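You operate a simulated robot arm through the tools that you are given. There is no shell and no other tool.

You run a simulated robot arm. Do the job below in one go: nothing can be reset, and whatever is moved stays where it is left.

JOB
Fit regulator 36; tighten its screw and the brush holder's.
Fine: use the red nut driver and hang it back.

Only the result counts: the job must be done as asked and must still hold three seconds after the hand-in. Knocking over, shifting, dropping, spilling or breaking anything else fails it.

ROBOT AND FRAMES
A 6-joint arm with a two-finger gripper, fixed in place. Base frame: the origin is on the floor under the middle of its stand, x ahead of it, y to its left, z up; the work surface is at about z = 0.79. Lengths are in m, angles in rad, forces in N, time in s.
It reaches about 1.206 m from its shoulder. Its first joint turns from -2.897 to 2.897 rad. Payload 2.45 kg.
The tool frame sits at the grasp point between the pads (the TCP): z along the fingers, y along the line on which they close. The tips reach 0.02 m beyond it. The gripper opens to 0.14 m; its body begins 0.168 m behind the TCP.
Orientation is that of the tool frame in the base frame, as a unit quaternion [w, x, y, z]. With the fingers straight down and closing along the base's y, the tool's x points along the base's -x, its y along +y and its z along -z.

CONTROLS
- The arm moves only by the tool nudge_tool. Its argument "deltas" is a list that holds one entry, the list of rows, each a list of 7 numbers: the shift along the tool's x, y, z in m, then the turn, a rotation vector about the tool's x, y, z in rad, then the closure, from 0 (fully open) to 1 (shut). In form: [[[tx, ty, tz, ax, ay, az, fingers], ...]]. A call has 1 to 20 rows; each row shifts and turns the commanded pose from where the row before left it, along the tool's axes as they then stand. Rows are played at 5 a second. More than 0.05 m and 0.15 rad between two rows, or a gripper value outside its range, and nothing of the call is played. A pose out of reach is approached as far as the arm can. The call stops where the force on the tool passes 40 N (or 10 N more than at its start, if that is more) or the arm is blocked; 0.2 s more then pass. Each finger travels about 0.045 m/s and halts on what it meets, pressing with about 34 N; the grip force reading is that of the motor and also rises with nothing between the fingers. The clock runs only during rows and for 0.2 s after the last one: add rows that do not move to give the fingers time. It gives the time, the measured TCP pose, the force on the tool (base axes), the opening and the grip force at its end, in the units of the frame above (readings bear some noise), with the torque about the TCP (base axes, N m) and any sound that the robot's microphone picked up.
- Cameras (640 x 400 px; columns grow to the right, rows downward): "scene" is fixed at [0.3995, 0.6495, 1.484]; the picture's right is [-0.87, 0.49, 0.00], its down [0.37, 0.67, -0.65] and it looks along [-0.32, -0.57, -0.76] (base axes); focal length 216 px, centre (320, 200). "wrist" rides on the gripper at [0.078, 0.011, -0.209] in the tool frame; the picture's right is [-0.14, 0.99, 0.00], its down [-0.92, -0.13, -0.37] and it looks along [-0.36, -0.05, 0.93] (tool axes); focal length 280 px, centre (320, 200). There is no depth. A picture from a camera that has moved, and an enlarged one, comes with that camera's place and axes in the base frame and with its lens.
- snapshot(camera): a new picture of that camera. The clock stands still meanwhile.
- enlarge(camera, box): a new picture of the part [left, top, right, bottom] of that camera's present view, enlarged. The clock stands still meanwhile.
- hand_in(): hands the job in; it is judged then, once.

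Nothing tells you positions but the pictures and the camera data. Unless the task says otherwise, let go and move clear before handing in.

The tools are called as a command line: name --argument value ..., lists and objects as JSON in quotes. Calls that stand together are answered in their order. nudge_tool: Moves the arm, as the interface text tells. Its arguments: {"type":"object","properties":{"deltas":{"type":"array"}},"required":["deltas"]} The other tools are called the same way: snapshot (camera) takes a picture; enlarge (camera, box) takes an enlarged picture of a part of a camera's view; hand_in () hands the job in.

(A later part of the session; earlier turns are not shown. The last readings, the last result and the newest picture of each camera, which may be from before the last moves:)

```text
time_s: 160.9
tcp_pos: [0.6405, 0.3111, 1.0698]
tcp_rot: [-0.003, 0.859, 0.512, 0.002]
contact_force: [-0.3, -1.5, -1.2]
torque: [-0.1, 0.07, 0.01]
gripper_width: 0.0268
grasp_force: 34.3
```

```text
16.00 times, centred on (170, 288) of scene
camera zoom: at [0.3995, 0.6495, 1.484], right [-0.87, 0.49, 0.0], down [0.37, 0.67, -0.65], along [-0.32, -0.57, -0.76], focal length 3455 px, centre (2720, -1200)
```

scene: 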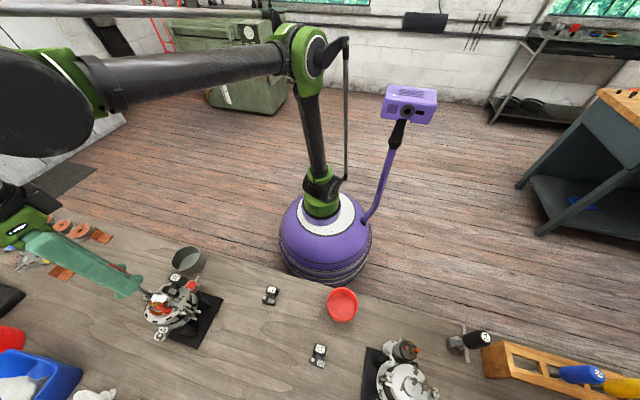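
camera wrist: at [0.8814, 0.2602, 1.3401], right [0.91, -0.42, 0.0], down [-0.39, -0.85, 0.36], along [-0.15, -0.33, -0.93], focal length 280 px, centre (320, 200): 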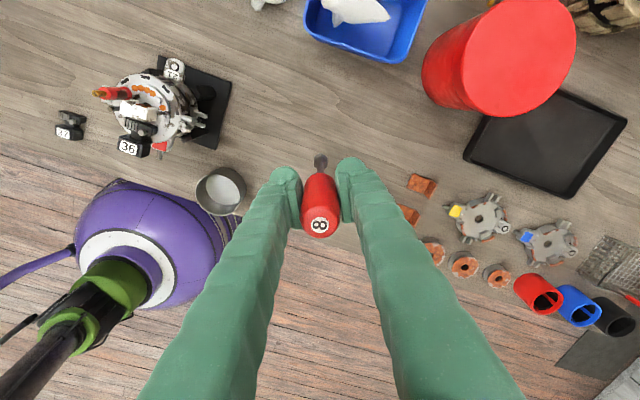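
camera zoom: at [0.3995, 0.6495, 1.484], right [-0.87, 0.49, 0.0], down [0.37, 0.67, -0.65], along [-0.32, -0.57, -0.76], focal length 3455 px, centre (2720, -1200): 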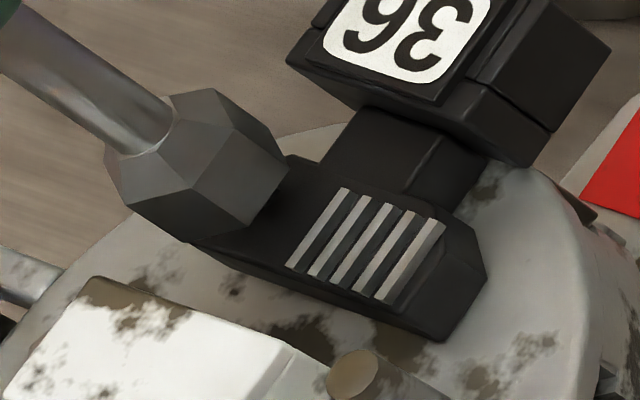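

That's 258° of turn with the regulator unmoved. Lifting straight off to check the regulator screw.

nudge_tool --deltas '[[[0, 0, -0.01, 0, 0, 0, 0.92], [0, 0, -0.02, 0, 0, 0, 0.92], [0, 0, -0.02, 0, 0, 0, 0.92], [0, 0, -0.03, 0, 0, 0, 0.92], [0, 0, 0, 0, 0, 0, 0.92], [0, 0, 0, 0, 0, 0, 0.92]]]'

enlarge --camera "scene" --box '[155, 270, 195, 305]'

enlarge --camera "wrist" --box '[290, 120, 350, 170]'

```text
time_s: 162.3
tcp_pos: [0.641, 0.3097, 1.1499]
tcp_rot: [-0.002, 0.859, 0.512, 0.003]
contact_force: [0.2, 0.0, -1.2]
torque: [0.02, 0.0, 0.01]
gripper_width: 0.0266
grasp_force: 33.9
```

```text
11.43 times, centred on (175, 288) of scene
camera zoom: at [0.3995, 0.6495, 1.484], right [-0.87, 0.49, 0.0], down [0.37, 0.67, -0.65], along [-0.32, -0.57, -0.76], focal length 2468 px, centre (1977, -800)
```

zoom: 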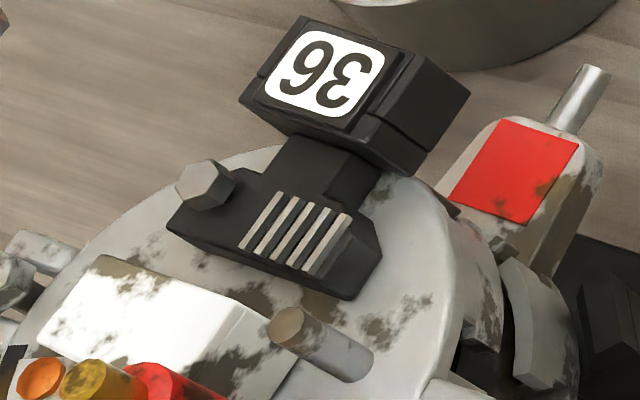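

```text
8.00 times, centred on (320, 145) of wrist
camera zoom: at [0.6882, 0.3723, 1.3602], right [0.81, -0.59, 0.0], down [-0.55, -0.75, 0.36], along [-0.22, -0.29, -0.93], focal length 2243 px, centre (320, 640)
```

zoom: 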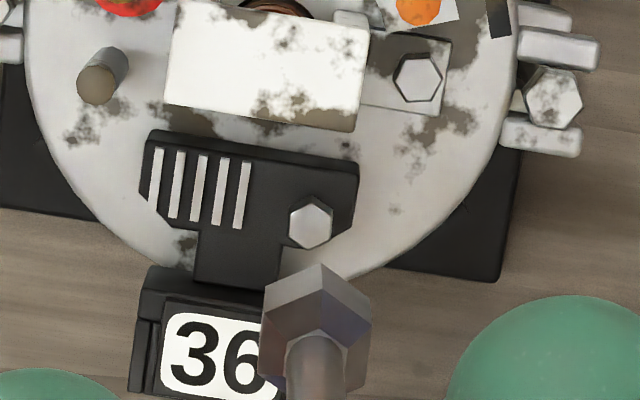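

enlarge --camera "scene" --box '[158, 280, 178, 298]'

enlarge --camera "wrist" --box '[305, 135, 335, 160]'

```text
16.00 times, centred on (168, 289) of scene
camera zoom: at [0.3995, 0.6495, 1.484], right [-0.87, 0.49, 0.0], down [0.37, 0.67, -0.65], along [-0.32, -0.57, -0.76], focal length 3455 px, centre (2752, -1224)
```

zoom: 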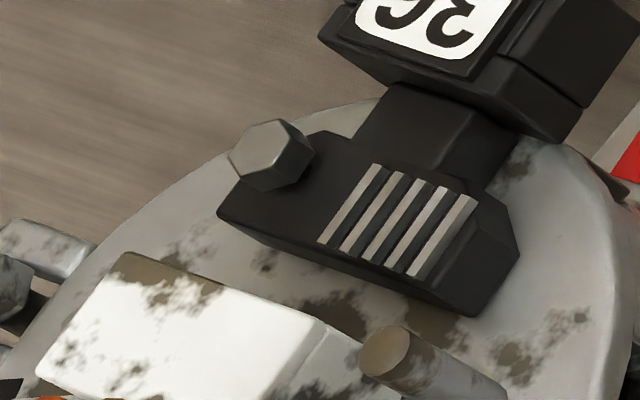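

```text
16.00 times, centred on (320, 148) of wrist
camera zoom: at [0.6882, 0.3723, 1.3602], right [0.81, -0.59, 0.0], down [-0.55, -0.75, 0.36], along [-0.22, -0.29, -0.93], focal length 4486 px, centre (320, 1040)
```

zoom: 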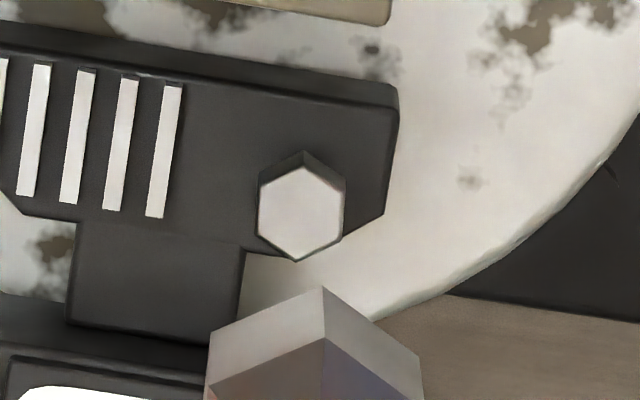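

The screw followed the driver, but I need to see how far it has gone down. I'll repeat the oblique view used earlier for a direct comparison.

nudge_tool --deltas '[[[-0.001, 0.04, 0.002, 0, 0, 0, 0.92], [-0.001, 0.04, 0.003, 0, 0, 0, 0.92], [-0.001, 0.04, 0.003, 0, 0, 0, 0.92], [-0.001, 0.04, 0.003, 0, 0, 0, 0.92], [-0.001, 0.04, 0.003, 0, 0, 0, 0.92], [-0.002, 0.039, 0.003, 0, 0, 0, 0.92], [0, 0, 0, 0, 0, -0.1, 0.92], [0, 0, 0, 0, 0, -0.1, 0.92], [0, 0, 0, 0, 0, 0, 0.92]]]'

enlarge --camera "wrist" --box '[105, 65, 205, 165]'

enlarge --camera "wrist" --box '[125, 105, 165, 145]'

```text
time_s: 164.3
tcp_pos: [0.8483, 0.1913, 1.1329]
tcp_rot: [-0.002, 0.802, 0.597, 0.004]
contact_force: [0.3, 0.1, -1.9]
torque: [0.0, 0.0, 0.02]
gripper_width: 0.0268
grasp_force: 34.3
```

```text
4.00 times, centred on (155, 115) of wrist
camera zoom: at [0.8812, 0.2619, 1.3426], right [0.91, -0.42, 0.0], down [-0.39, -0.85, 0.36], along [-0.15, -0.33, -0.93], focal length 1122 px, centre (980, 540)
```

zoom: 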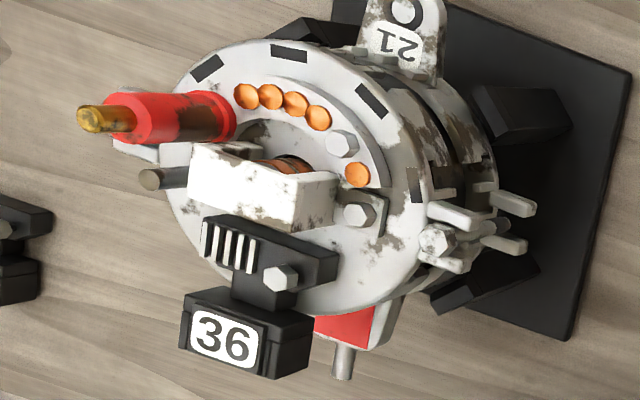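

```text
10.00 times, centred on (145, 125) of wrist
camera zoom: at [0.8812, 0.2619, 1.3426], right [0.91, -0.42, 0.0], down [-0.39, -0.85, 0.36], along [-0.15, -0.33, -0.93], focal length 2804 px, centre (2070, 950)
```

zoom: 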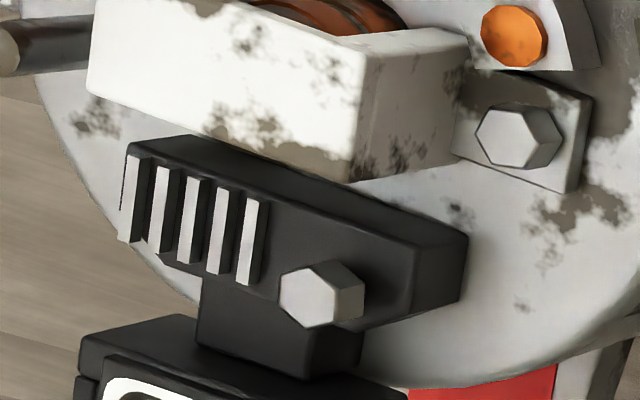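

Measured against the ribs, the head has dropped under about 1 mm in 0.7 turn, so it has a normal thread pitch and needs a few more turns (it stood about 4 mm proud). I'll go back over the screw along the same path and ratchet back 240° about the socket axis.

nudge_tool --deltas '[[[0, 0, 0, 0, 0, 0.1, 0.92], [0, 0, 0, 0, 0, 0.1, 0.92], [0.002, -0.039, -0.003, 0, 0, 0, 0.92], [0.001, -0.04, -0.003, 0, 0, 0, 0.92], [0.001, -0.04, -0.003, 0, 0, 0, 0.92], [0.001, -0.04, -0.003, 0, 0, 0, 0.92], [0.001, -0.04, -0.003, 0, 0, 0, 0.92], [0.001, -0.04, -0.002, 0, 0, 0, 0.92], [0, 0, 0, 0, 0, 0, 0.92]]]'

nudge_tool --deltas '[[[0.00015, 0, 0, 0, 0, -0.1496, 0.92], [0.00015, 0, 0, 0, 0, -0.1496, 0.92], [0.00015, 0, 0, 0, 0, -0.1496, 0.92], [0.00015, 0, 0, 0, 0, -0.1496, 0.92], [0.00015, 0, 0, 0, 0, -0.1496, 0.92], [0.00015, 0, 0, 0, 0, -0.1496, 0.92], [0.00015, 0, 0, 0, 0, -0.1496, 0.92], [0.00015, 0, 0, 0, 0, -0.1496, 0.92], [0.00015, 0, 0, 0, 0, -0.1496, 0.92], [0.00015, 0, 0, 0, 0, -0.1496, 0.92], [0.00015, 0, 0, 0, 0, -0.1496, 0.92], [0.00015, 0, 0, 0, 0, -0.1496, 0.92], [0.00015, 0, 0, 0, 0, -0.1496, 0.92], [0.00015, 0, 0, 0, 0, -0.1496, 0.92]]]'

nudge_tool --deltas '[[[0.00015, 0, 0, 0, 0, -0.1496, 0.92], [0.00015, 0, 0, 0, 0, -0.1496, 0.92], [0.00015, 0, 0, 0, 0, -0.1496, 0.92], [0.00015, 0, 0, 0, 0, -0.1496, 0.92], [0.00015, 0, 0, 0, 0, -0.1496, 0.92], [0.00015, 0, 0, 0, 0, -0.1496, 0.92], [0.00015, 0, 0, 0, 0, -0.1496, 0.92], [0.00015, 0, 0, 0, 0, -0.1496, 0.92], [0.00015, 0, 0, 0, 0, -0.1496, 0.92], [0.00015, 0, 0, 0, 0, -0.1496, 0.92], [0.00015, 0, 0, 0, 0, -0.1496, 0.92], [0.00015, 0, 0, 0, 0, -0.1496, 0.92], [0.00015, 0, 0, 0, 0, -0.1496, 0.92], [0.00015, 0, 0, 0, 0, -0.1496, 0.92], [0, 0, 0, 0, 0, 0, 0.92], [0, 0, 0, 0, 0, 0, 0.92]]]'

enlarge --camera "wrist" --box '[310, 130, 342, 162]'

```text
time_s: 166.3
tcp_pos: [0.6415, 0.3123, 1.1516]
tcp_rot: [-0.002, 0.859, 0.512, 0.003]
contact_force: [-0.1, -0.5, -0.8]
torque: [-0.01, 0.02, -0.03]
gripper_width: 0.0267
grasp_force: 34.0
```

```text
time_s: 169.3
tcp_pos: [0.6384, 0.312, 1.1497]
tcp_rot: [0.0, -0.015, 1.0, 0.004]
contact_force: [0.8, 0.2, -1.1]
torque: [0.05, 0.0, -0.04]
gripper_width: 0.0267
grasp_force: 34.3
```

```text
time_s: 172.7
tcp_pos: [0.6406, 0.3106, 1.1506]
tcp_rot: [-0.004, 0.873, -0.488, -0.001]
contact_force: [0.3, 0.9, -1.1]
torque: [-0.01, 0.03, 0.0]
gripper_width: 0.0267
grasp_force: 33.8
```

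```text
12.50 times, centred on (326, 146) of wrist
camera zoom: at [0.6722, 0.2372, 1.3592], right [-0.92, -0.4, 0.0], down [-0.38, 0.85, 0.37], along [-0.15, 0.34, -0.93], focal length 3505 px, centre (245, 875)
```

zoom: 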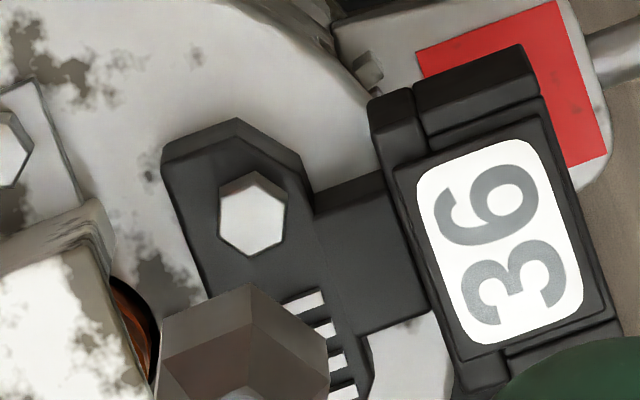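

The camera shows a 1.9 mm offset to correct before re-engaging. Applying it and lowering in stages.

nudge_tool --deltas '[[[0.0015, 0.0011, 0, 0, 0, 0, 0.92], [0, 0, 0.03, 0, 0, 0, 0.92], [0, 0, 0.03, 0, 0, 0, 0.92], [0, 0, 0.012, 0, 0, 0, 0.92], [0, 0, 0, 0, 0, 0, 0.92]]]'

enlarge --camera "scene" --box '[155, 275, 185, 300]'

```text
time_s: 173.9
tcp_pos: [0.6393, 0.3101, 1.0773]
tcp_rot: [-0.003, 0.873, -0.487, -0.001]
contact_force: [0.1, 0.1, -1.3]
torque: [-0.02, 0.02, 0.03]
gripper_width: 0.0265
grasp_force: 33.7
```

```text
16.00 times, centred on (170, 288) of scene
camera zoom: at [0.3995, 0.6495, 1.484], right [-0.87, 0.49, 0.0], down [0.37, 0.67, -0.65], along [-0.32, -0.57, -0.76], focal length 3455 px, centre (2720, -1200)
```

zoom: 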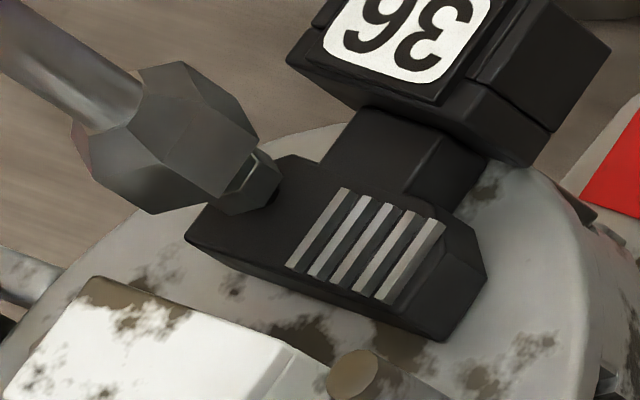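

nudge_tool --deltas '[[[0, 0, 0.003, 0, 0, 0, 0.92], [0, 0, 0.0015, 0, 0, 0, 0.92], [0, 0, 0.0015, 0, 0, 0, 0.92], [0, 0, 0, 0, 0, 0, 0.92]]]'

```text
time_s: 174.9
tcp_pos: [0.6391, 0.309, 1.0708]
tcp_rot: [-0.003, 0.873, -0.487, 0.0]
contact_force: [0.1, 1.4, 3.4]
torque: [0.09, -0.07, -0.02]
gripper_width: 0.0267
grasp_force: 33.7
```

enlarge --camera "scene" --box '[155, 275, 185, 300]'

```text
16.00 times, centred on (170, 288) of scene
camera zoom: at [0.3995, 0.6495, 1.484], right [-0.87, 0.49, 0.0], down [0.37, 0.67, -0.65], along [-0.32, -0.57, -0.76], focal length 3455 px, centre (2720, -1200)
```

zoom: 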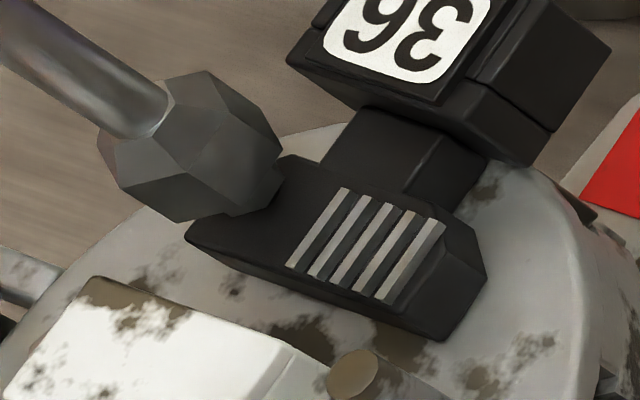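

Still resting on top of the head; the alignment has to be within a few tenths of a millimetre. I'll make a small guided search under very light pressure, first along the less certain axis.

nudge_tool --deltas '[[[0.0005, 0, 0.0003, 0, 0, 0, 0.92], [0, 0, 0, 0, 0, 0, 0.92]]]'

nudge_tool --deltas '[[[-0.0009, 0, 0, 0, 0, 0, 0.92], [0, 0, 0, 0, 0, 0, 0.92]]]'

```text
time_s: 175.5
tcp_pos: [0.6388, 0.309, 1.0714]
tcp_rot: [-0.003, 0.873, -0.488, -0.001]
contact_force: [0.3, 0.8, 4.2]
torque: [0.14, 0.01, 0.0]
gripper_width: 0.0265
grasp_force: 33.6
```

```text
time_s: 176.1
tcp_pos: [0.6396, 0.3104, 1.0716]
tcp_rot: [-0.004, 0.873, -0.488, 0.0]
contact_force: [1.4, -2.8, 3.8]
torque: [-0.22, -0.08, 0.02]
gripper_width: 0.0269
grasp_force: 34.1
```

enlarge --camera "scene" --box '[158, 278, 178, 296]'

enlarge --camera "wrist" --box '[310, 145, 342, 177]'

```text
16.00 times, centred on (168, 287) of scene
camera zoom: at [0.3995, 0.6495, 1.484], right [-0.87, 0.49, 0.0], down [0.37, 0.67, -0.65], along [-0.32, -0.57, -0.76], focal length 3455 px, centre (2752, -1192)
```

zoom: 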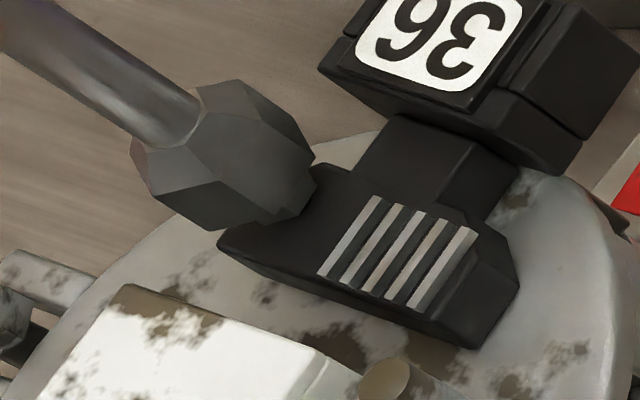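

```text
12.50 times, centred on (326, 161) of wrist
camera zoom: at [0.6717, 0.2359, 1.2807], right [-0.92, -0.4, 0.0], down [-0.37, 0.85, 0.37], along [-0.15, 0.34, -0.93], focal length 3505 px, centre (245, 688)
```

zoom: 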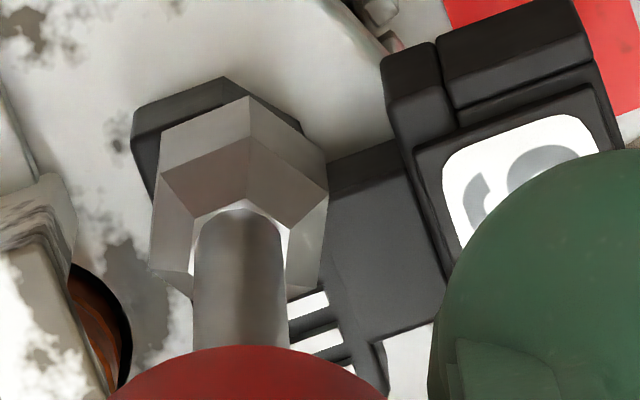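

nudge_tool --deltas '[[[0, 0.0005, 0, 0, 0, 0, 0.92], [0, 0, 0, 0, 0, 0, 0.92]]]'

nudge_tool --deltas '[[[0, -0.001, 0, 0, 0, 0, 0.92], [0, 0, 0, 0, 0, 0, 0.92]]]'

nudge_tool --deltas '[[[-0.0006, 0.0005, 0, 0, 0, 0, 0.92], [0, 0, 0, 0, 0, 0, 0.92]]]'

```text
time_s: 176.7
tcp_pos: [0.6387, 0.3093, 1.0714]
tcp_rot: [-0.004, 0.874, -0.486, 0.0]
contact_force: [0.9, -0.9, 3.0]
torque: [-0.05, -0.1, -0.02]
gripper_width: 0.0264
grasp_force: 34.4
```

```text
time_s: 177.3
tcp_pos: [0.6402, 0.3107, 1.0724]
tcp_rot: [-0.004, 0.873, -0.487, -0.001]
contact_force: [-0.4, 0.4, 0.0]
torque: [0.04, 0.08, -0.02]
gripper_width: 0.0265
grasp_force: 34.1
```

```text
time_s: 177.9
tcp_pos: [0.6388, 0.3107, 1.0723]
tcp_rot: [-0.003, 0.874, -0.487, -0.001]
contact_force: [0.1, 0.5, -0.9]
torque: [-0.01, 0.02, -0.01]
gripper_width: 0.0266
grasp_force: 34.6
```

The contact force vanished, so it looks aligned. Lowering slightly to confirm it slips over.

nudge_tool --deltas '[[[0, 0, 0.0012, 0, 0, 0, 0.92], [0, 0, 0, 0, 0, 0, 0.92]]]'

enlarge --camera "scene" --box '[158, 278, 178, 296]'

```text
time_s: 178.5
tcp_pos: [0.6396, 0.3107, 1.0701]
tcp_rot: [-0.004, 0.874, -0.487, -0.001]
contact_force: [0.5, -0.5, -1.5]
torque: [-0.02, 0.03, 0.01]
gripper_width: 0.0266
grasp_force: 34.0
```

```text
16.00 times, centred on (168, 287) of scene
camera zoom: at [0.3995, 0.6495, 1.484], right [-0.87, 0.49, 0.0], down [0.37, 0.67, -0.65], along [-0.32, -0.57, -0.76], focal length 3455 px, centre (2752, -1192)
```

zoom: 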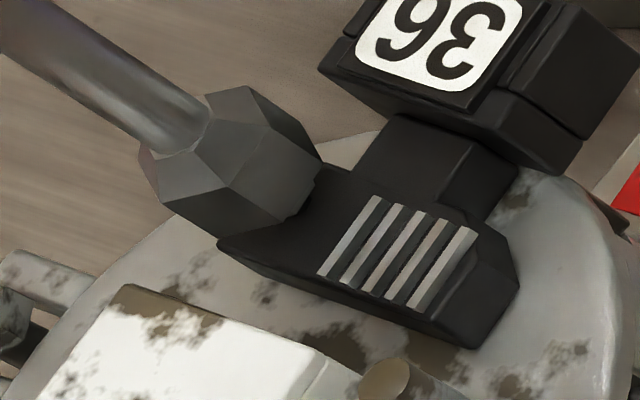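

Engaged, with the regulator undisturbed. I'll seat the socket deeper on the head so it stays engaged as the screw descends.

nudge_tool --deltas '[[[0, 0, 0.0015, 0, 0, 0, 0.92], [0, 0, 0.0015, 0, 0, 0, 0.92], [0, 0, 0, 0, 0, 0, 0.92]]]'

```text
time_s: 179.3
tcp_pos: [0.6386, 0.3109, 1.067]
tcp_rot: [-0.004, 0.873, -0.487, -0.001]
contact_force: [1.0, 0.7, -1.5]
torque: [0.02, -0.01, 0.0]
gripper_width: 0.0267
grasp_force: 33.7
```

nudge_tool --deltas '[[[-0.00022, 7e-05, 0, 0, 0, 0.1496, 0.92], [-0.00022, 7e-05, 0, 0, 0, 0.1496, 0.92], [-0.00022, 7e-05, 0, 0, 0, 0.1496, 0.92], [-0.00022, 7e-05, 0, 0, 0, 0.1496, 0.92], [-0.00022, 7e-05, 0, 0, 0, 0.1496, 0.92], [-0.00022, 7e-05, 0, 0, 0, 0.1496, 0.92], [-0.00022, 7e-05, 0, 0, 0, 0.1496, 0.92], [0, 0, 0, 0, 0, 0, 0.92]]]'

enlarge --camera "scene" --box '[158, 278, 178, 296]'

```text
time_s: 181.1
tcp_pos: [0.6376, 0.3116, 1.0685]
tcp_rot: [0.002, -0.512, 0.859, 0.003]
contact_force: [0.2, -0.2, -0.7]
torque: [0.01, -0.05, 0.01]
gripper_width: 0.0266
grasp_force: 34.7
```

```text
16.00 times, centred on (168, 287) of scene
camera zoom: at [0.3995, 0.6495, 1.484], right [-0.87, 0.49, 0.0], down [0.37, 0.67, -0.65], along [-0.32, -0.57, -0.76], focal length 3455 px, centre (2752, -1192)
```

zoom: 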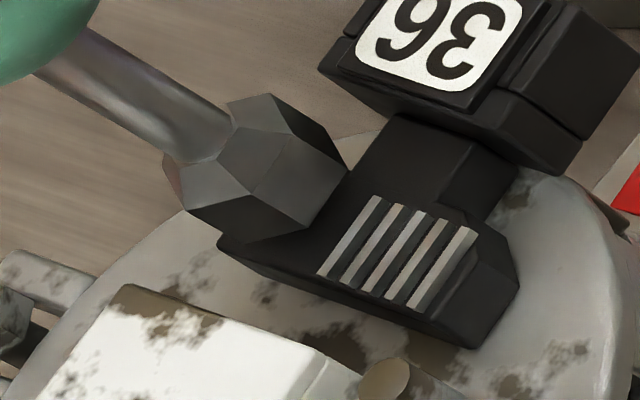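

Regulator steady, no side load. Continuing the stroke.

nudge_tool --deltas '[[[-0.00022, 7e-05, 0, 0, 0, 0.1496, 0.92], [-0.00022, 7e-05, 0, 0, 0, 0.1496, 0.92], [-0.00022, 7e-05, 0, 0, 0, 0.1496, 0.92], [-0.00022, 7e-05, 0, 0, 0, 0.1496, 0.92], [-0.00022, 7e-05, 0, 0, 0, 0.1496, 0.92], [-0.00022, 7e-05, 0, 0, 0, 0.1496, 0.92], [-0.00022, 7e-05, 0, 0, 0, 0.1496, 0.92], [-0.00022, 7e-05, 0, 0, 0, 0.1496, 0.92], [-0.00022, 7e-05, 0, 0, 0, 0.1496, 0.92], [-0.00022, 7e-05, 0, 0, 0, 0.1496, 0.92], [0, 0, 0, 0, 0, 0, 0.92]]]'

enlarge --camera "scene" --box '[158, 278, 178, 296]'

```text
time_s: 183.5
tcp_pos: [0.64, 0.312, 1.0671]
tcp_rot: [0.0, 0.209, 0.978, 0.004]
contact_force: [1.3, -3.6, -1.5]
torque: [-0.37, -0.22, -0.01]
gripper_width: 0.0269
grasp_force: 33.9
```

```text
16.00 times, centred on (168, 287) of scene
camera zoom: at [0.3995, 0.6495, 1.484], right [-0.87, 0.49, 0.0], down [0.37, 0.67, -0.65], along [-0.32, -0.57, -0.76], focal length 3455 px, centre (2752, -1192)
```

zoom: 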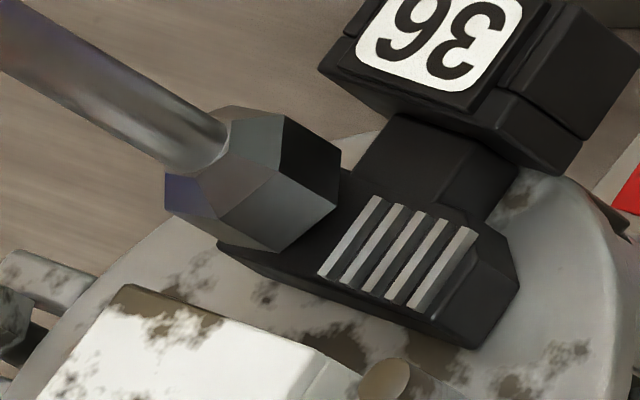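

nudge_tool --deltas '[[[-0.0007, -0.0006, 0, 0, 0, 0.1496, 0.92], [-0.00018, 2e-05, 0, 0, 0, 0.1496, 0.92], [-0.00018, 2e-05, 0, 0, 0, 0.1496, 0.92], [-0.00018, 2e-05, 0, 0, 0, 0.1496, 0.92], [-0.00018, 2e-05, 0, 0, 0, 0.1496, 0.92], [-0.00018, 2e-05, 0, 0, 0, 0.1496, 0.92], [-0.00018, 2e-05, 0, 0, 0, 0.1496, 0.92], [0, 0, 0, 0, 0, 0, 0.92]]]'

enlarge --camera "scene" --box '[158, 278, 178, 296]'

```text
time_s: 185.3
tcp_pos: [0.6403, 0.3116, 1.0665]
tcp_rot: [-0.002, 0.67, 0.742, 0.003]
contact_force: [0.0, 0.9, -0.9]
torque: [-0.04, 0.01, 0.0]
gripper_width: 0.0269
grasp_force: 34.2
```

```text
16.00 times, centred on (168, 287) of scene
camera zoom: at [0.3995, 0.6495, 1.484], right [-0.87, 0.49, 0.0], down [0.37, 0.67, -0.65], along [-0.32, -0.57, -0.76], focal length 3455 px, centre (2752, -1192)
```

zoom: 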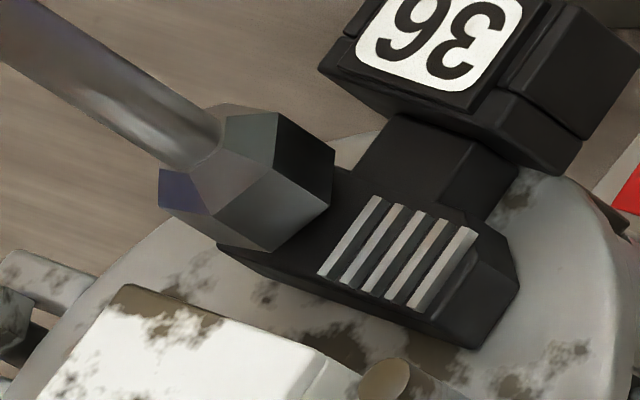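

nudge_tool --deltas '[[[-0.00018, 2e-05, 0, 0, 0, 0.1496, 0.92], [-0.00018, 2e-05, 0, 0, 0, 0.1496, 0.92], [-0.00018, 2e-05, 0, 0, 0, 0.1496, 0.92], [-0.00018, 2e-05, 0, 0, 0, 0.1496, 0.92], [0, 0, 0, 0, 0, 0, 0.92]]]'

nudge_tool --deltas '[[[0, 0, -0.01, 0, 0, 0, 0.92], [0, 0, -0.02, 0, 0, 0, 0.92], [0, 0, -0.02, 0, 0, 0, 0.92], [0, 0, -0.03, 0, 0, 0, 0.92], [0, 0, 0, 0, 0, 0, 0.92], [0, 0, 0, 0, 0, 0, 0.92]]]'

enlarge --camera "scene" --box '[158, 278, 178, 296]'

enlarge --camera "wrist" --box '[305, 135, 335, 160]'

```text
time_s: 186.5
tcp_pos: [0.6405, 0.3105, 1.0674]
tcp_rot: [-0.002, 0.859, 0.512, 0.003]
contact_force: [0.0, 0.5, -1.9]
torque: [0.03, -0.03, 0.02]
gripper_width: 0.0267
grasp_force: 33.7
```

```text
time_s: 187.9
tcp_pos: [0.6417, 0.31, 1.1495]
tcp_rot: [-0.002, 0.859, 0.513, 0.002]
contact_force: [0.1, -0.2, -1.1]
torque: [-0.01, -0.01, 0.01]
gripper_width: 0.0268
grasp_force: 34.2
```

```text
16.00 times, centred on (168, 287) of scene
camera zoom: at [0.3995, 0.6495, 1.484], right [-0.87, 0.49, 0.0], down [0.37, 0.67, -0.65], along [-0.32, -0.57, -0.76], focal length 3455 px, centre (2752, -1192)
```

zoom: 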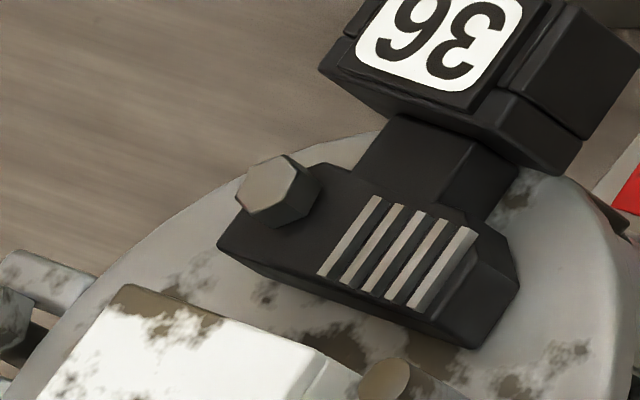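

```text
16.00 times, centred on (320, 148) of wrist
camera zoom: at [0.6878, 0.3729, 1.3595], right [0.81, -0.59, 0.0], down [-0.55, -0.75, 0.36], along [-0.22, -0.29, -0.93], focal length 4486 px, centre (320, 1040)
```

zoom: 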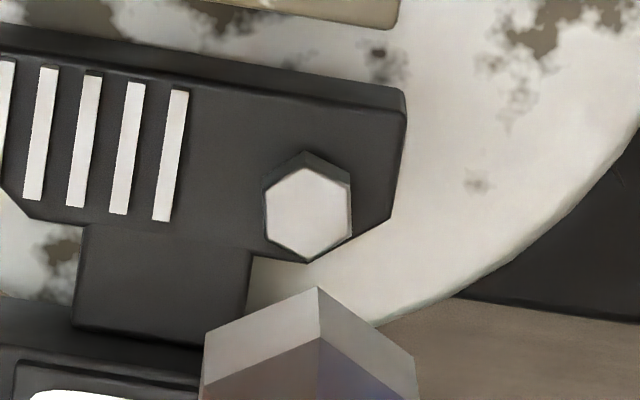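

The head has dropped by about 1.7 mm in this stroke and the regulator stays put, so it's biting properly. I'll retrace exactly in reverse (lifted) to the stroke's start, then re-engage.

nudge_tool --deltas '[[[0, 0, 0, 0, 0, -0.1496, 0.92], [0.00018, -2e-05, 0, 0, 0, -0.1496, 0.92], [0.00018, -2e-05, 0, 0, 0, -0.1496, 0.92], [0.00018, -2e-05, 0, 0, 0, -0.1496, 0.92], [0.00018, -2e-05, 0, 0, 0, -0.1496, 0.92], [0.00018, -2e-05, 0, 0, 0, -0.1496, 0.92], [0.00018, -2e-05, 0, 0, 0, -0.1496, 0.92], [0.00018, -2e-05, 0, 0, 0, -0.1496, 0.92], [0.00018, -2e-05, 0, 0, 0, -0.1496, 0.92], [0.00018, -2e-05, 0, 0, 0, -0.1496, 0.92], [0.00018, -2e-05, 0, 0, 0, -0.1496, 0.92], [0.0007, 0.0006, 0, 0, 0, -0.1496, 0.92], [0.00022, -7e-05, 0, 0, 0, -0.1496, 0.92], [0.00022, -7e-05, 0, 0, 0, -0.1496, 0.92], [0.00022, -7e-05, 0, 0, 0, -0.1496, 0.92], [0.00022, -7e-05, 0, 0, 0, -0.1496, 0.92]]]'

nudge_tool --deltas '[[[0.00022, -7e-05, 0, 0, 0, -0.1496, 0.92], [0.00022, -7e-05, 0, 0, 0, -0.1496, 0.92], [0.00022, -7e-05, 0, 0, 0, -0.1496, 0.92], [0.00022, -7e-05, 0, 0, 0, -0.1496, 0.92], [0.00022, -7e-05, 0, 0, 0, -0.1496, 0.92], [0.00022, -7e-05, 0, 0, 0, -0.1496, 0.92], [0.00022, -7e-05, 0, 0, 0, -0.1496, 0.92], [0.00022, -7e-05, 0, 0, 0, -0.1496, 0.92], [0.00022, -7e-05, 0, 0, 0, -0.1496, 0.92], [0.00022, -7e-05, 0, 0, 0, -0.1496, 0.92], [0.00022, -7e-05, 0, 0, 0, -0.1496, 0.92], [0.00022, -7e-05, 0, 0, 0, -0.1496, 0.92], [0.00022, -7e-05, 0, 0, 0, 0, 0.92], [0, 0, 0.03, 0, 0, 0, 0.92], [0, 0, 0.03, 0, 0, 0, 0.92], [0, 0, 0.01, 0, 0, 0, 0.92], [0, 0, 0, 0, 0, 0, 0.92], [0, 0, 0, 0, 0, 0, 0.92]]]'

enlarge --camera "scene" --box '[158, 278, 178, 296]'

```text
time_s: 191.3
tcp_pos: [0.6391, 0.3122, 1.1468]
tcp_rot: [0.001, -0.165, 0.986, 0.004]
contact_force: [-0.1, -0.2, -1.6]
torque: [-0.03, -0.01, 0.01]
gripper_width: 0.0269
grasp_force: 34.3
```

```text
time_s: 195.1
tcp_pos: [0.6398, 0.311, 1.0766]
tcp_rot: [-0.004, 0.874, -0.487, -0.001]
contact_force: [-0.5, -0.1, -1.4]
torque: [0.0, 0.02, 0.02]
gripper_width: 0.0267
grasp_force: 34.4
```

```text
16.00 times, centred on (168, 287) of scene
camera zoom: at [0.3995, 0.6495, 1.484], right [-0.87, 0.49, 0.0], down [0.37, 0.67, -0.65], along [-0.32, -0.57, -0.76], focal length 3455 px, centre (2752, -1192)
```

zoom: 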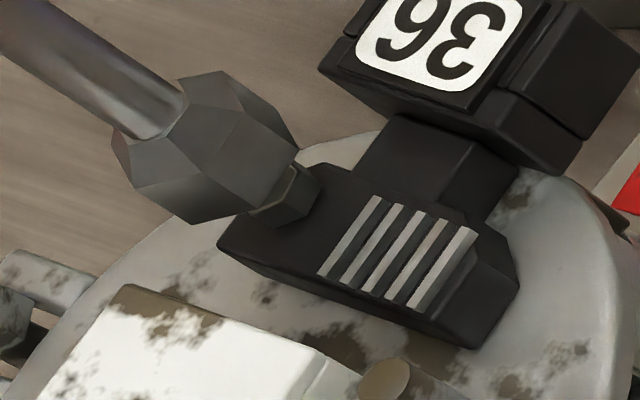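

nudge_tool --deltas '[[[0, 0, 0.003, 0, 0, 0, 0.92], [0, 0, 0.002, 0, 0, 0, 0.92], [0, 0, 0.002, 0, 0, 0, 0.92], [0, 0, 0, 0, 0, 0, 0.92]]]'

enlarge --camera "scene" --box '[158, 278, 178, 296]'

```text
time_s: 196.1
tcp_pos: [0.6392, 0.3113, 1.0707]
tcp_rot: [-0.003, 0.873, -0.487, -0.001]
contact_force: [0.0, 0.4, -0.6]
torque: [0.0, 0.01, -0.01]
gripper_width: 0.0266
grasp_force: 34.0
```

```text
16.00 times, centred on (168, 287) of scene
camera zoom: at [0.3995, 0.6495, 1.484], right [-0.87, 0.49, 0.0], down [0.37, 0.67, -0.65], along [-0.32, -0.57, -0.76], focal length 3455 px, centre (2752, -1192)
```

zoom: 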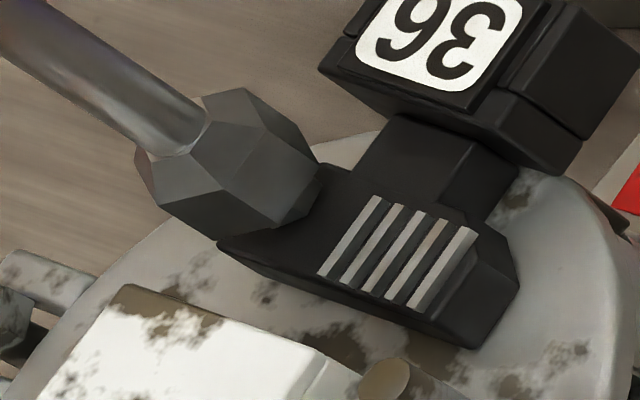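

nudge_tool --deltas '[[[0, 0, 0.0015, 0, 0, 0, 0.92], [0, 0, 0.0015, 0, 0, 0, 0.92], [0, 0, 0, 0, 0, 0, 0.92]]]'

enlarge --camera "scene" --box '[158, 278, 178, 296]'

```text
time_s: 196.9
tcp_pos: [0.6385, 0.3114, 1.0677]
tcp_rot: [-0.004, 0.873, -0.487, -0.001]
contact_force: [-0.1, 0.5, -1.2]
torque: [0.01, -0.01, -0.01]
gripper_width: 0.0266
grasp_force: 33.4
```

```text
16.00 times, centred on (168, 287) of scene
camera zoom: at [0.3995, 0.6495, 1.484], right [-0.87, 0.49, 0.0], down [0.37, 0.67, -0.65], along [-0.32, -0.57, -0.76], focal length 3455 px, centre (2752, -1192)
```

zoom: 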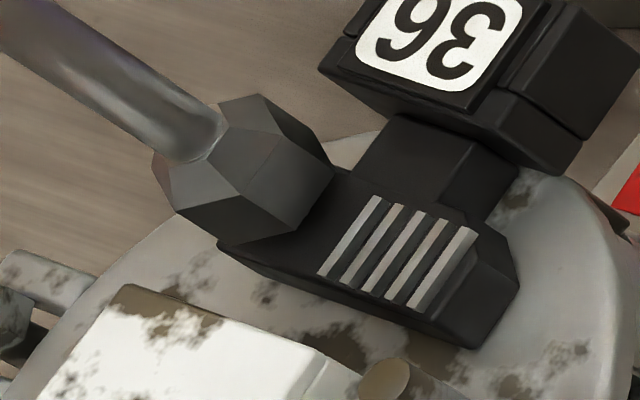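

nudge_tool --deltas '[[[0, 0, 0.001, 0, 0, 0, 0.92], [0, 0, 0.001, 0, 0, 0, 0.92], [0, 0, 0, 0, 0, 0, 0.92]]]'

nudge_tool --deltas '[[[-0.00022, 7e-05, 0, 0, 0, 0.1496, 0.92], [-0.00022, 7e-05, 0, 0, 0, 0.1496, 0.92], [-0.00022, 7e-05, 0, 0, 0, 0.1496, 0.92], [-0.00022, 7e-05, 0, 0, 0, 0.1496, 0.92], [-0.00022, 7e-05, 0, 0, 0, 0.1496, 0.92], [-0.00022, 7e-05, 0, 0, 0, 0.1496, 0.92], [-0.00022, 7e-05, 0, 0, 0, 0.1496, 0.92], [-0.00022, 7e-05, 0, 0, 0, 0.1496, 0.92], [-0.00022, 7e-05, 0, 0, 0, 0.1496, 0.92], [-0.00022, 7e-05, 0, 0, 0, 0.1496, 0.92], [0, 0, 0, 0, 0, 0, 0.92]]]'

enlarge --camera "scene" --box '[158, 278, 178, 296]'

```text
time_s: 197.7
tcp_pos: [0.6388, 0.3101, 1.0645]
tcp_rot: [-0.004, 0.874, -0.487, -0.001]
contact_force: [-0.5, 0.8, -2.1]
torque: [0.0, 0.02, 0.0]
gripper_width: 0.0266
grasp_force: 34.2
```

```text
time_s: 200.1
tcp_pos: [0.638, 0.3126, 1.065]
tcp_rot: [0.002, -0.309, 0.951, 0.003]
contact_force: [2.1, -0.4, -1.3]
torque: [0.04, -0.13, 0.03]
gripper_width: 0.0266
grasp_force: 34.3
```

```text
16.00 times, centred on (168, 287) of scene
camera zoom: at [0.3995, 0.6495, 1.484], right [-0.87, 0.49, 0.0], down [0.37, 0.67, -0.65], along [-0.32, -0.57, -0.76], focal length 3455 px, centre (2752, -1192)
```

zoom: 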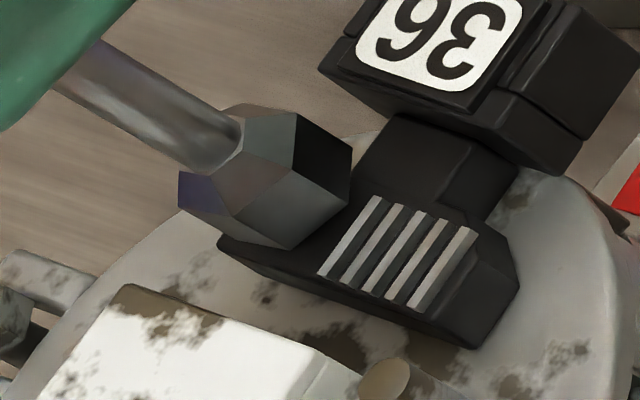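

nudge_tool --deltas '[[[-0.00022, 7e-05, 0, 0, 0, 0.1496, 0.92], [-0.00022, 7e-05, 0, 0, 0, 0.1496, 0.92], [-0.00022, 7e-05, 0, 0, 0, 0.1496, 0.92], [-0.00022, 7e-05, 0, 0, 0, 0.1496, 0.92], [-0.0004, -0.0002, 0, 0, 0, 0.1496, 0.92], [-0.0004, -0.0002, 0, 0, 0, 0.1496, 0.92], [-0.0004, -0.0002, 0, 0, 0, 0.1496, 0.92], [0, 0, 0, 0, 0, 0, 0.92]]]'

nudge_tool --deltas '[[[-0.00018, 2e-05, 0, 0, 0, 0.1496, 0.92], [-0.00018, 2e-05, 0, 0, 0, 0.1496, 0.92], [-0.00018, 2e-05, 0, 0, 0, 0.1496, 0.92], [-0.00018, 2e-05, 0, 0, 0, 0.1496, 0.92], [-0.00018, 2e-05, 0, 0, 0, 0.1496, 0.92], [-0.00018, 2e-05, 0, 0, 0, 0.1496, 0.92], [0, 0, 0, 0, 0, 0, 0.92]]]'

enlarge --camera "scene" --box '[158, 278, 178, 296]'

```text
time_s: 201.9
tcp_pos: [0.6393, 0.3124, 1.0659]
tcp_rot: [0.0, 0.208, 0.978, 0.004]
contact_force: [0.1, 0.7, -1.1]
torque: [-0.02, 0.04, 0.02]
gripper_width: 0.0267
grasp_force: 34.0
```

```text
time_s: 203.5
tcp_pos: [0.6409, 0.3103, 1.0655]
tcp_rot: [-0.003, 0.612, 0.791, 0.004]
contact_force: [-0.5, 0.3, -0.7]
torque: [-0.01, 0.04, -0.01]
gripper_width: 0.0269
grasp_force: 33.7
```

```text
16.00 times, centred on (168, 287) of scene
camera zoom: at [0.3995, 0.6495, 1.484], right [-0.87, 0.49, 0.0], down [0.37, 0.67, -0.65], along [-0.32, -0.57, -0.76], focal length 3455 px, centre (2752, -1192)
```

zoom: 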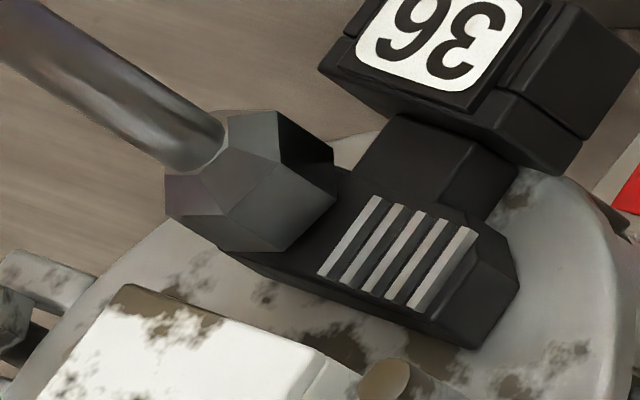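

nudge_tool --deltas '[[[-0.00018, 2e-05, 0, 0, 0, 0.1496, 0.92], [-0.00018, 2e-05, 0, 0, 0, 0.1496, 0.92], [-0.00018, 2e-05, 0, 0, 0, 0.1496, 0.92], [-0.00018, 2e-05, 0, 0, 0, 0.1496, 0.92], [-0.00018, 2e-05, 0, 0, 0, 0.1496, 0.92], [0, 0, 0, 0, 0, 0, 0.92]]]'

nudge_tool --deltas '[[[0, 0, -0.01, 0, 0, 0, 0.92], [0, 0, -0.02, 0, 0, 0, 0.92], [0, 0, -0.02, 0, 0, 0, 0.92], [0, 0, -0.03, 0, 0, 0, 0.92], [0, 0, 0, 0, 0, 0, 0.92], [0, 0, 0, 0, 0, 0, 0.92]]]'

enlarge --camera "scene" --box '[158, 278, 178, 296]'

enlarge --camera "wrist" --box '[305, 135, 335, 160]'

```text
time_s: 204.9
tcp_pos: [0.6415, 0.3103, 1.0661]
tcp_rot: [-0.004, 0.859, 0.512, 0.002]
contact_force: [-0.1, -1.0, -1.6]
torque: [-0.04, -0.01, 0.0]
gripper_width: 0.027
grasp_force: 34.5
```

```text
time_s: 206.3
tcp_pos: [0.6411, 0.3117, 1.1463]
tcp_rot: [-0.003, 0.858, 0.513, 0.003]
contact_force: [-0.6, 1.0, -0.6]
torque: [0.02, -0.02, -0.01]
gripper_width: 0.0264
grasp_force: 33.8
```

```text
16.00 times, centred on (168, 287) of scene
camera zoom: at [0.3995, 0.6495, 1.484], right [-0.87, 0.49, 0.0], down [0.37, 0.67, -0.65], along [-0.32, -0.57, -0.76], focal length 3455 px, centre (2752, -1192)
```

zoom: 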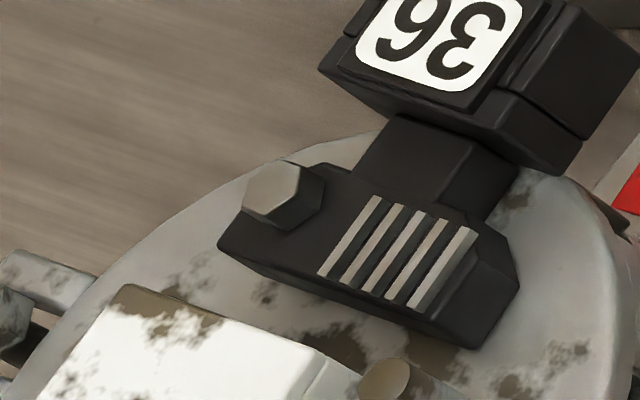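

```text
16.00 times, centred on (320, 148) of wrist
camera zoom: at [0.6884, 0.3731, 1.3571], right [0.81, -0.59, 0.0], down [-0.55, -0.75, 0.36], along [-0.22, -0.29, -0.93], focal length 4486 px, centre (320, 1040)
```

zoom: 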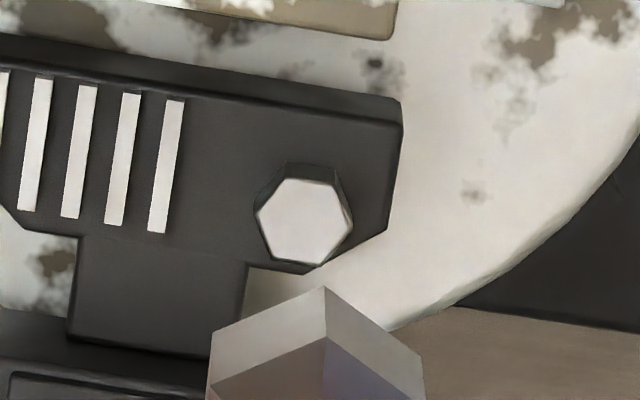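

The hex is now out of phase with the socket: the screw stopped turning before the stroke ended, so it has bottomed out tight. I'll check both heads from the oblique viewpoint.

nudge_tool --deltas '[[[-0.001, 0.04, 0.002, 0, 0, 0, 0.92], [-0.001, 0.04, 0.003, 0, 0, 0, 0.92], [-0.001, 0.04, 0.003, 0, 0, 0, 0.92], [-0.001, 0.04, 0.003, 0, 0, 0, 0.92], [-0.001, 0.04, 0.003, 0, 0, 0, 0.92], [-0.002, 0.039, 0.0, 0, 0, 0, 0.92], [0, 0, 0, 0, 0, -0.1, 0.92], [0, 0, 0, 0, 0, -0.1, 0.92], [0, 0, 0, 0, 0, 0, 0.92]]]'

enlarge --camera "wrist" --box '[125, 105, 165, 145]'

enlarge --camera "wrist" --box '[105, 65, 205, 165]'

```text
time_s: 208.3
tcp_pos: [0.8479, 0.1902, 1.13]
tcp_rot: [-0.002, 0.803, 0.596, 0.003]
contact_force: [0.3, -0.3, -1.4]
torque: [0.02, -0.02, 0.02]
gripper_width: 0.0267
grasp_force: 34.2
```

```text
10.00 times, centred on (145, 125) of wrist
camera zoom: at [0.8813, 0.2613, 1.3407], right [0.91, -0.42, 0.0], down [-0.39, -0.85, 0.36], along [-0.15, -0.33, -0.93], focal length 2804 px, centre (2070, 950)
```

zoom: 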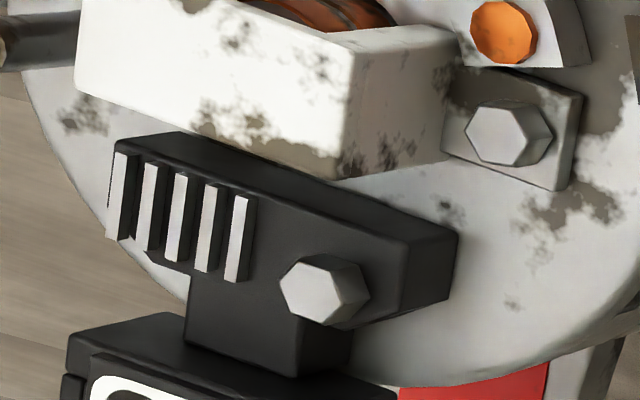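

```text
4.00 times, centred on (155, 115) of wrist
camera zoom: at [0.8813, 0.2613, 1.3407], right [0.91, -0.42, 0.0], down [-0.39, -0.85, 0.36], along [-0.15, -0.33, -0.93], focal length 1122 px, centre (980, 540)
```

zoom: 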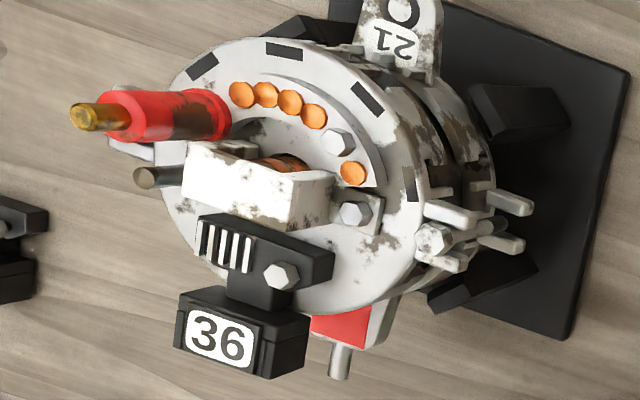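

Both heads look seated: the regulator's screw has dropped 4.1 mm in total, matching its original 4.2 mm gap. I'll zoom in to make sure the brush-holder screw has no gap left under its head.

enlarge --camera "wrist" --box '[145, 100, 175, 130]'

enlarge --camera "wrist" --box '[130, 115, 160, 145]'

```text
13.33 times, centred on (160, 115) of wrist
camera zoom: at [0.8813, 0.2613, 1.3407], right [0.91, -0.42, 0.0], down [-0.39, -0.85, 0.36], along [-0.15, -0.33, -0.93], focal length 3738 px, centre (2453, 1333)
```

zoom: 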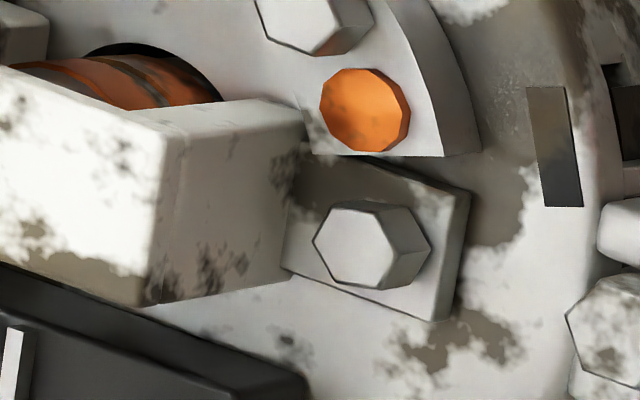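

```text
13.33 times, centred on (145, 130) of wrist
camera zoom: at [0.8813, 0.2613, 1.3407], right [0.91, -0.42, 0.0], down [-0.39, -0.85, 0.36], along [-0.15, -0.33, -0.93], focal length 3738 px, centre (2653, 1133)
```

zoom: 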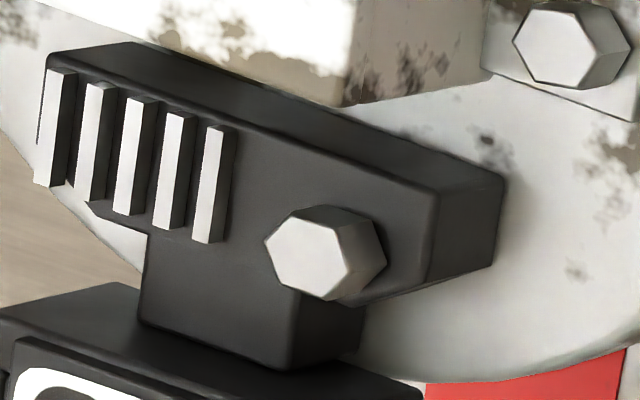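

Both screws are seated with no gap. Now I'll carry the driver back toward the rack, high and along an open path.

nudge_tool --deltas '[[[0, 0, -0.03, 0, 0, 0, 0.92], [0.01617, -0.04413, 0, 0, 0, 0, 0.92], [0.01617, -0.04413, 0, 0, 0, 0, 0.92], [0.01617, -0.04413, 0, 0, 0, 0, 0.92], [0.01617, -0.04413, 0, 0, 0, 0, 0.92], [0.01617, -0.04413, 0, 0, 0, 0, 0.92], [0.01617, -0.04413, 0, 0, 0, 0, 0.92], [0.01617, -0.04413, 0, 0, 0, 0, 0.92], [0.01617, -0.04413, 0, 0, 0, 0, 0.92], [0.01617, -0.04413, 0, 0, 0, 0, 0.92], [0.01617, -0.04413, 0, 0, 0, 0, 0.92], [0.01617, -0.04413, 0, 0, 0, 0, 0.92], [0.01617, -0.04413, 0, 0, 0, 0, 0.92], [0.01617, -0.04413, 0, 0, 0, 0, 0.92], [0.01617, -0.04413, 0, 0, 0, 0, 0.92], [0.01617, -0.04413, 0, 0, 0, 0, 0.92], [0.01617, -0.04413, 0, 0, 0, 0, 0.92], [0.01617, -0.04413, 0, 0, 0, 0, 0.92], [0, 0, 0, 0, 0, 0, 0.92]]]'

```text
time_s: 212.3
tcp_pos: [0.2829, 0.6428, 1.1613]
tcp_rot: [-0.011, 0.791, 0.612, -0.001]
contact_force: [-0.1, 0.7, -1.4]
torque: [-0.03, -0.03, 0.06]
gripper_width: 0.0266
grasp_force: 33.7
out of reach, approached as far as the arm can: row 16, 17, 18
```

The wrist hit its rotation limit as the base swung round. I'll rotate the tool back to the rack orientation here, then continue.

nudge_tool --deltas '[[[0, 0, 0, 0, 0, -0.1376, 0.92], [0, 0, 0, 0, 0, -0.1376, 0.92], [0, 0, 0, 0, 0, -0.1376, 0.92], [0, 0, 0, 0, 0, -0.1376, 0.92], [0, 0, 0, 0, 0, -0.1376, 0.92], [0, 0, 0, 0, 0, -0.1376, 0.92], [0, 0, 0, 0, 0, -0.1376, 0.92], [0, 0, 0, 0, 0, -0.1376, 0.92], [0, 0, 0, 0, 0, 0, 0.92], [0, 0, 0, 0, 0, 0, 0.92]]]'

snapshot --camera "wrist"

```text
time_s: 214.5
tcp_pos: [0.2835, 0.6418, 1.1628]
tcp_rot: [-0.001, 0.372, 0.928, 0.004]
contact_force: [1.0, -0.3, -1.8]
torque: [0.01, -0.04, 0.02]
gripper_width: 0.0266
grasp_force: 34.4
```

```text
taken
camera wrist: at [0.2345, 0.7022, 1.3728], right [0.78, 0.62, 0.01], down [0.58, -0.73, 0.36], along [0.23, -0.28, -0.93], focal length 280 px, centre (320, 200)
```

wrist: 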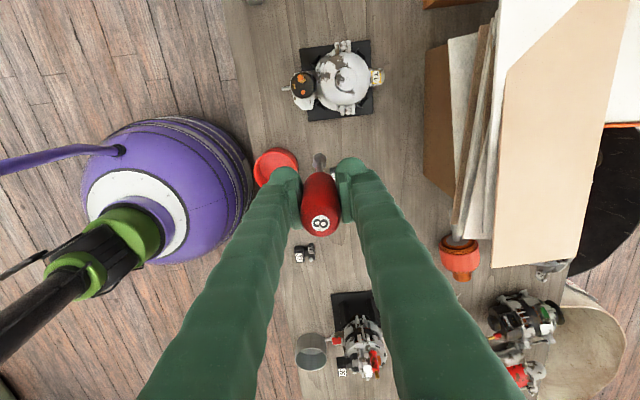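

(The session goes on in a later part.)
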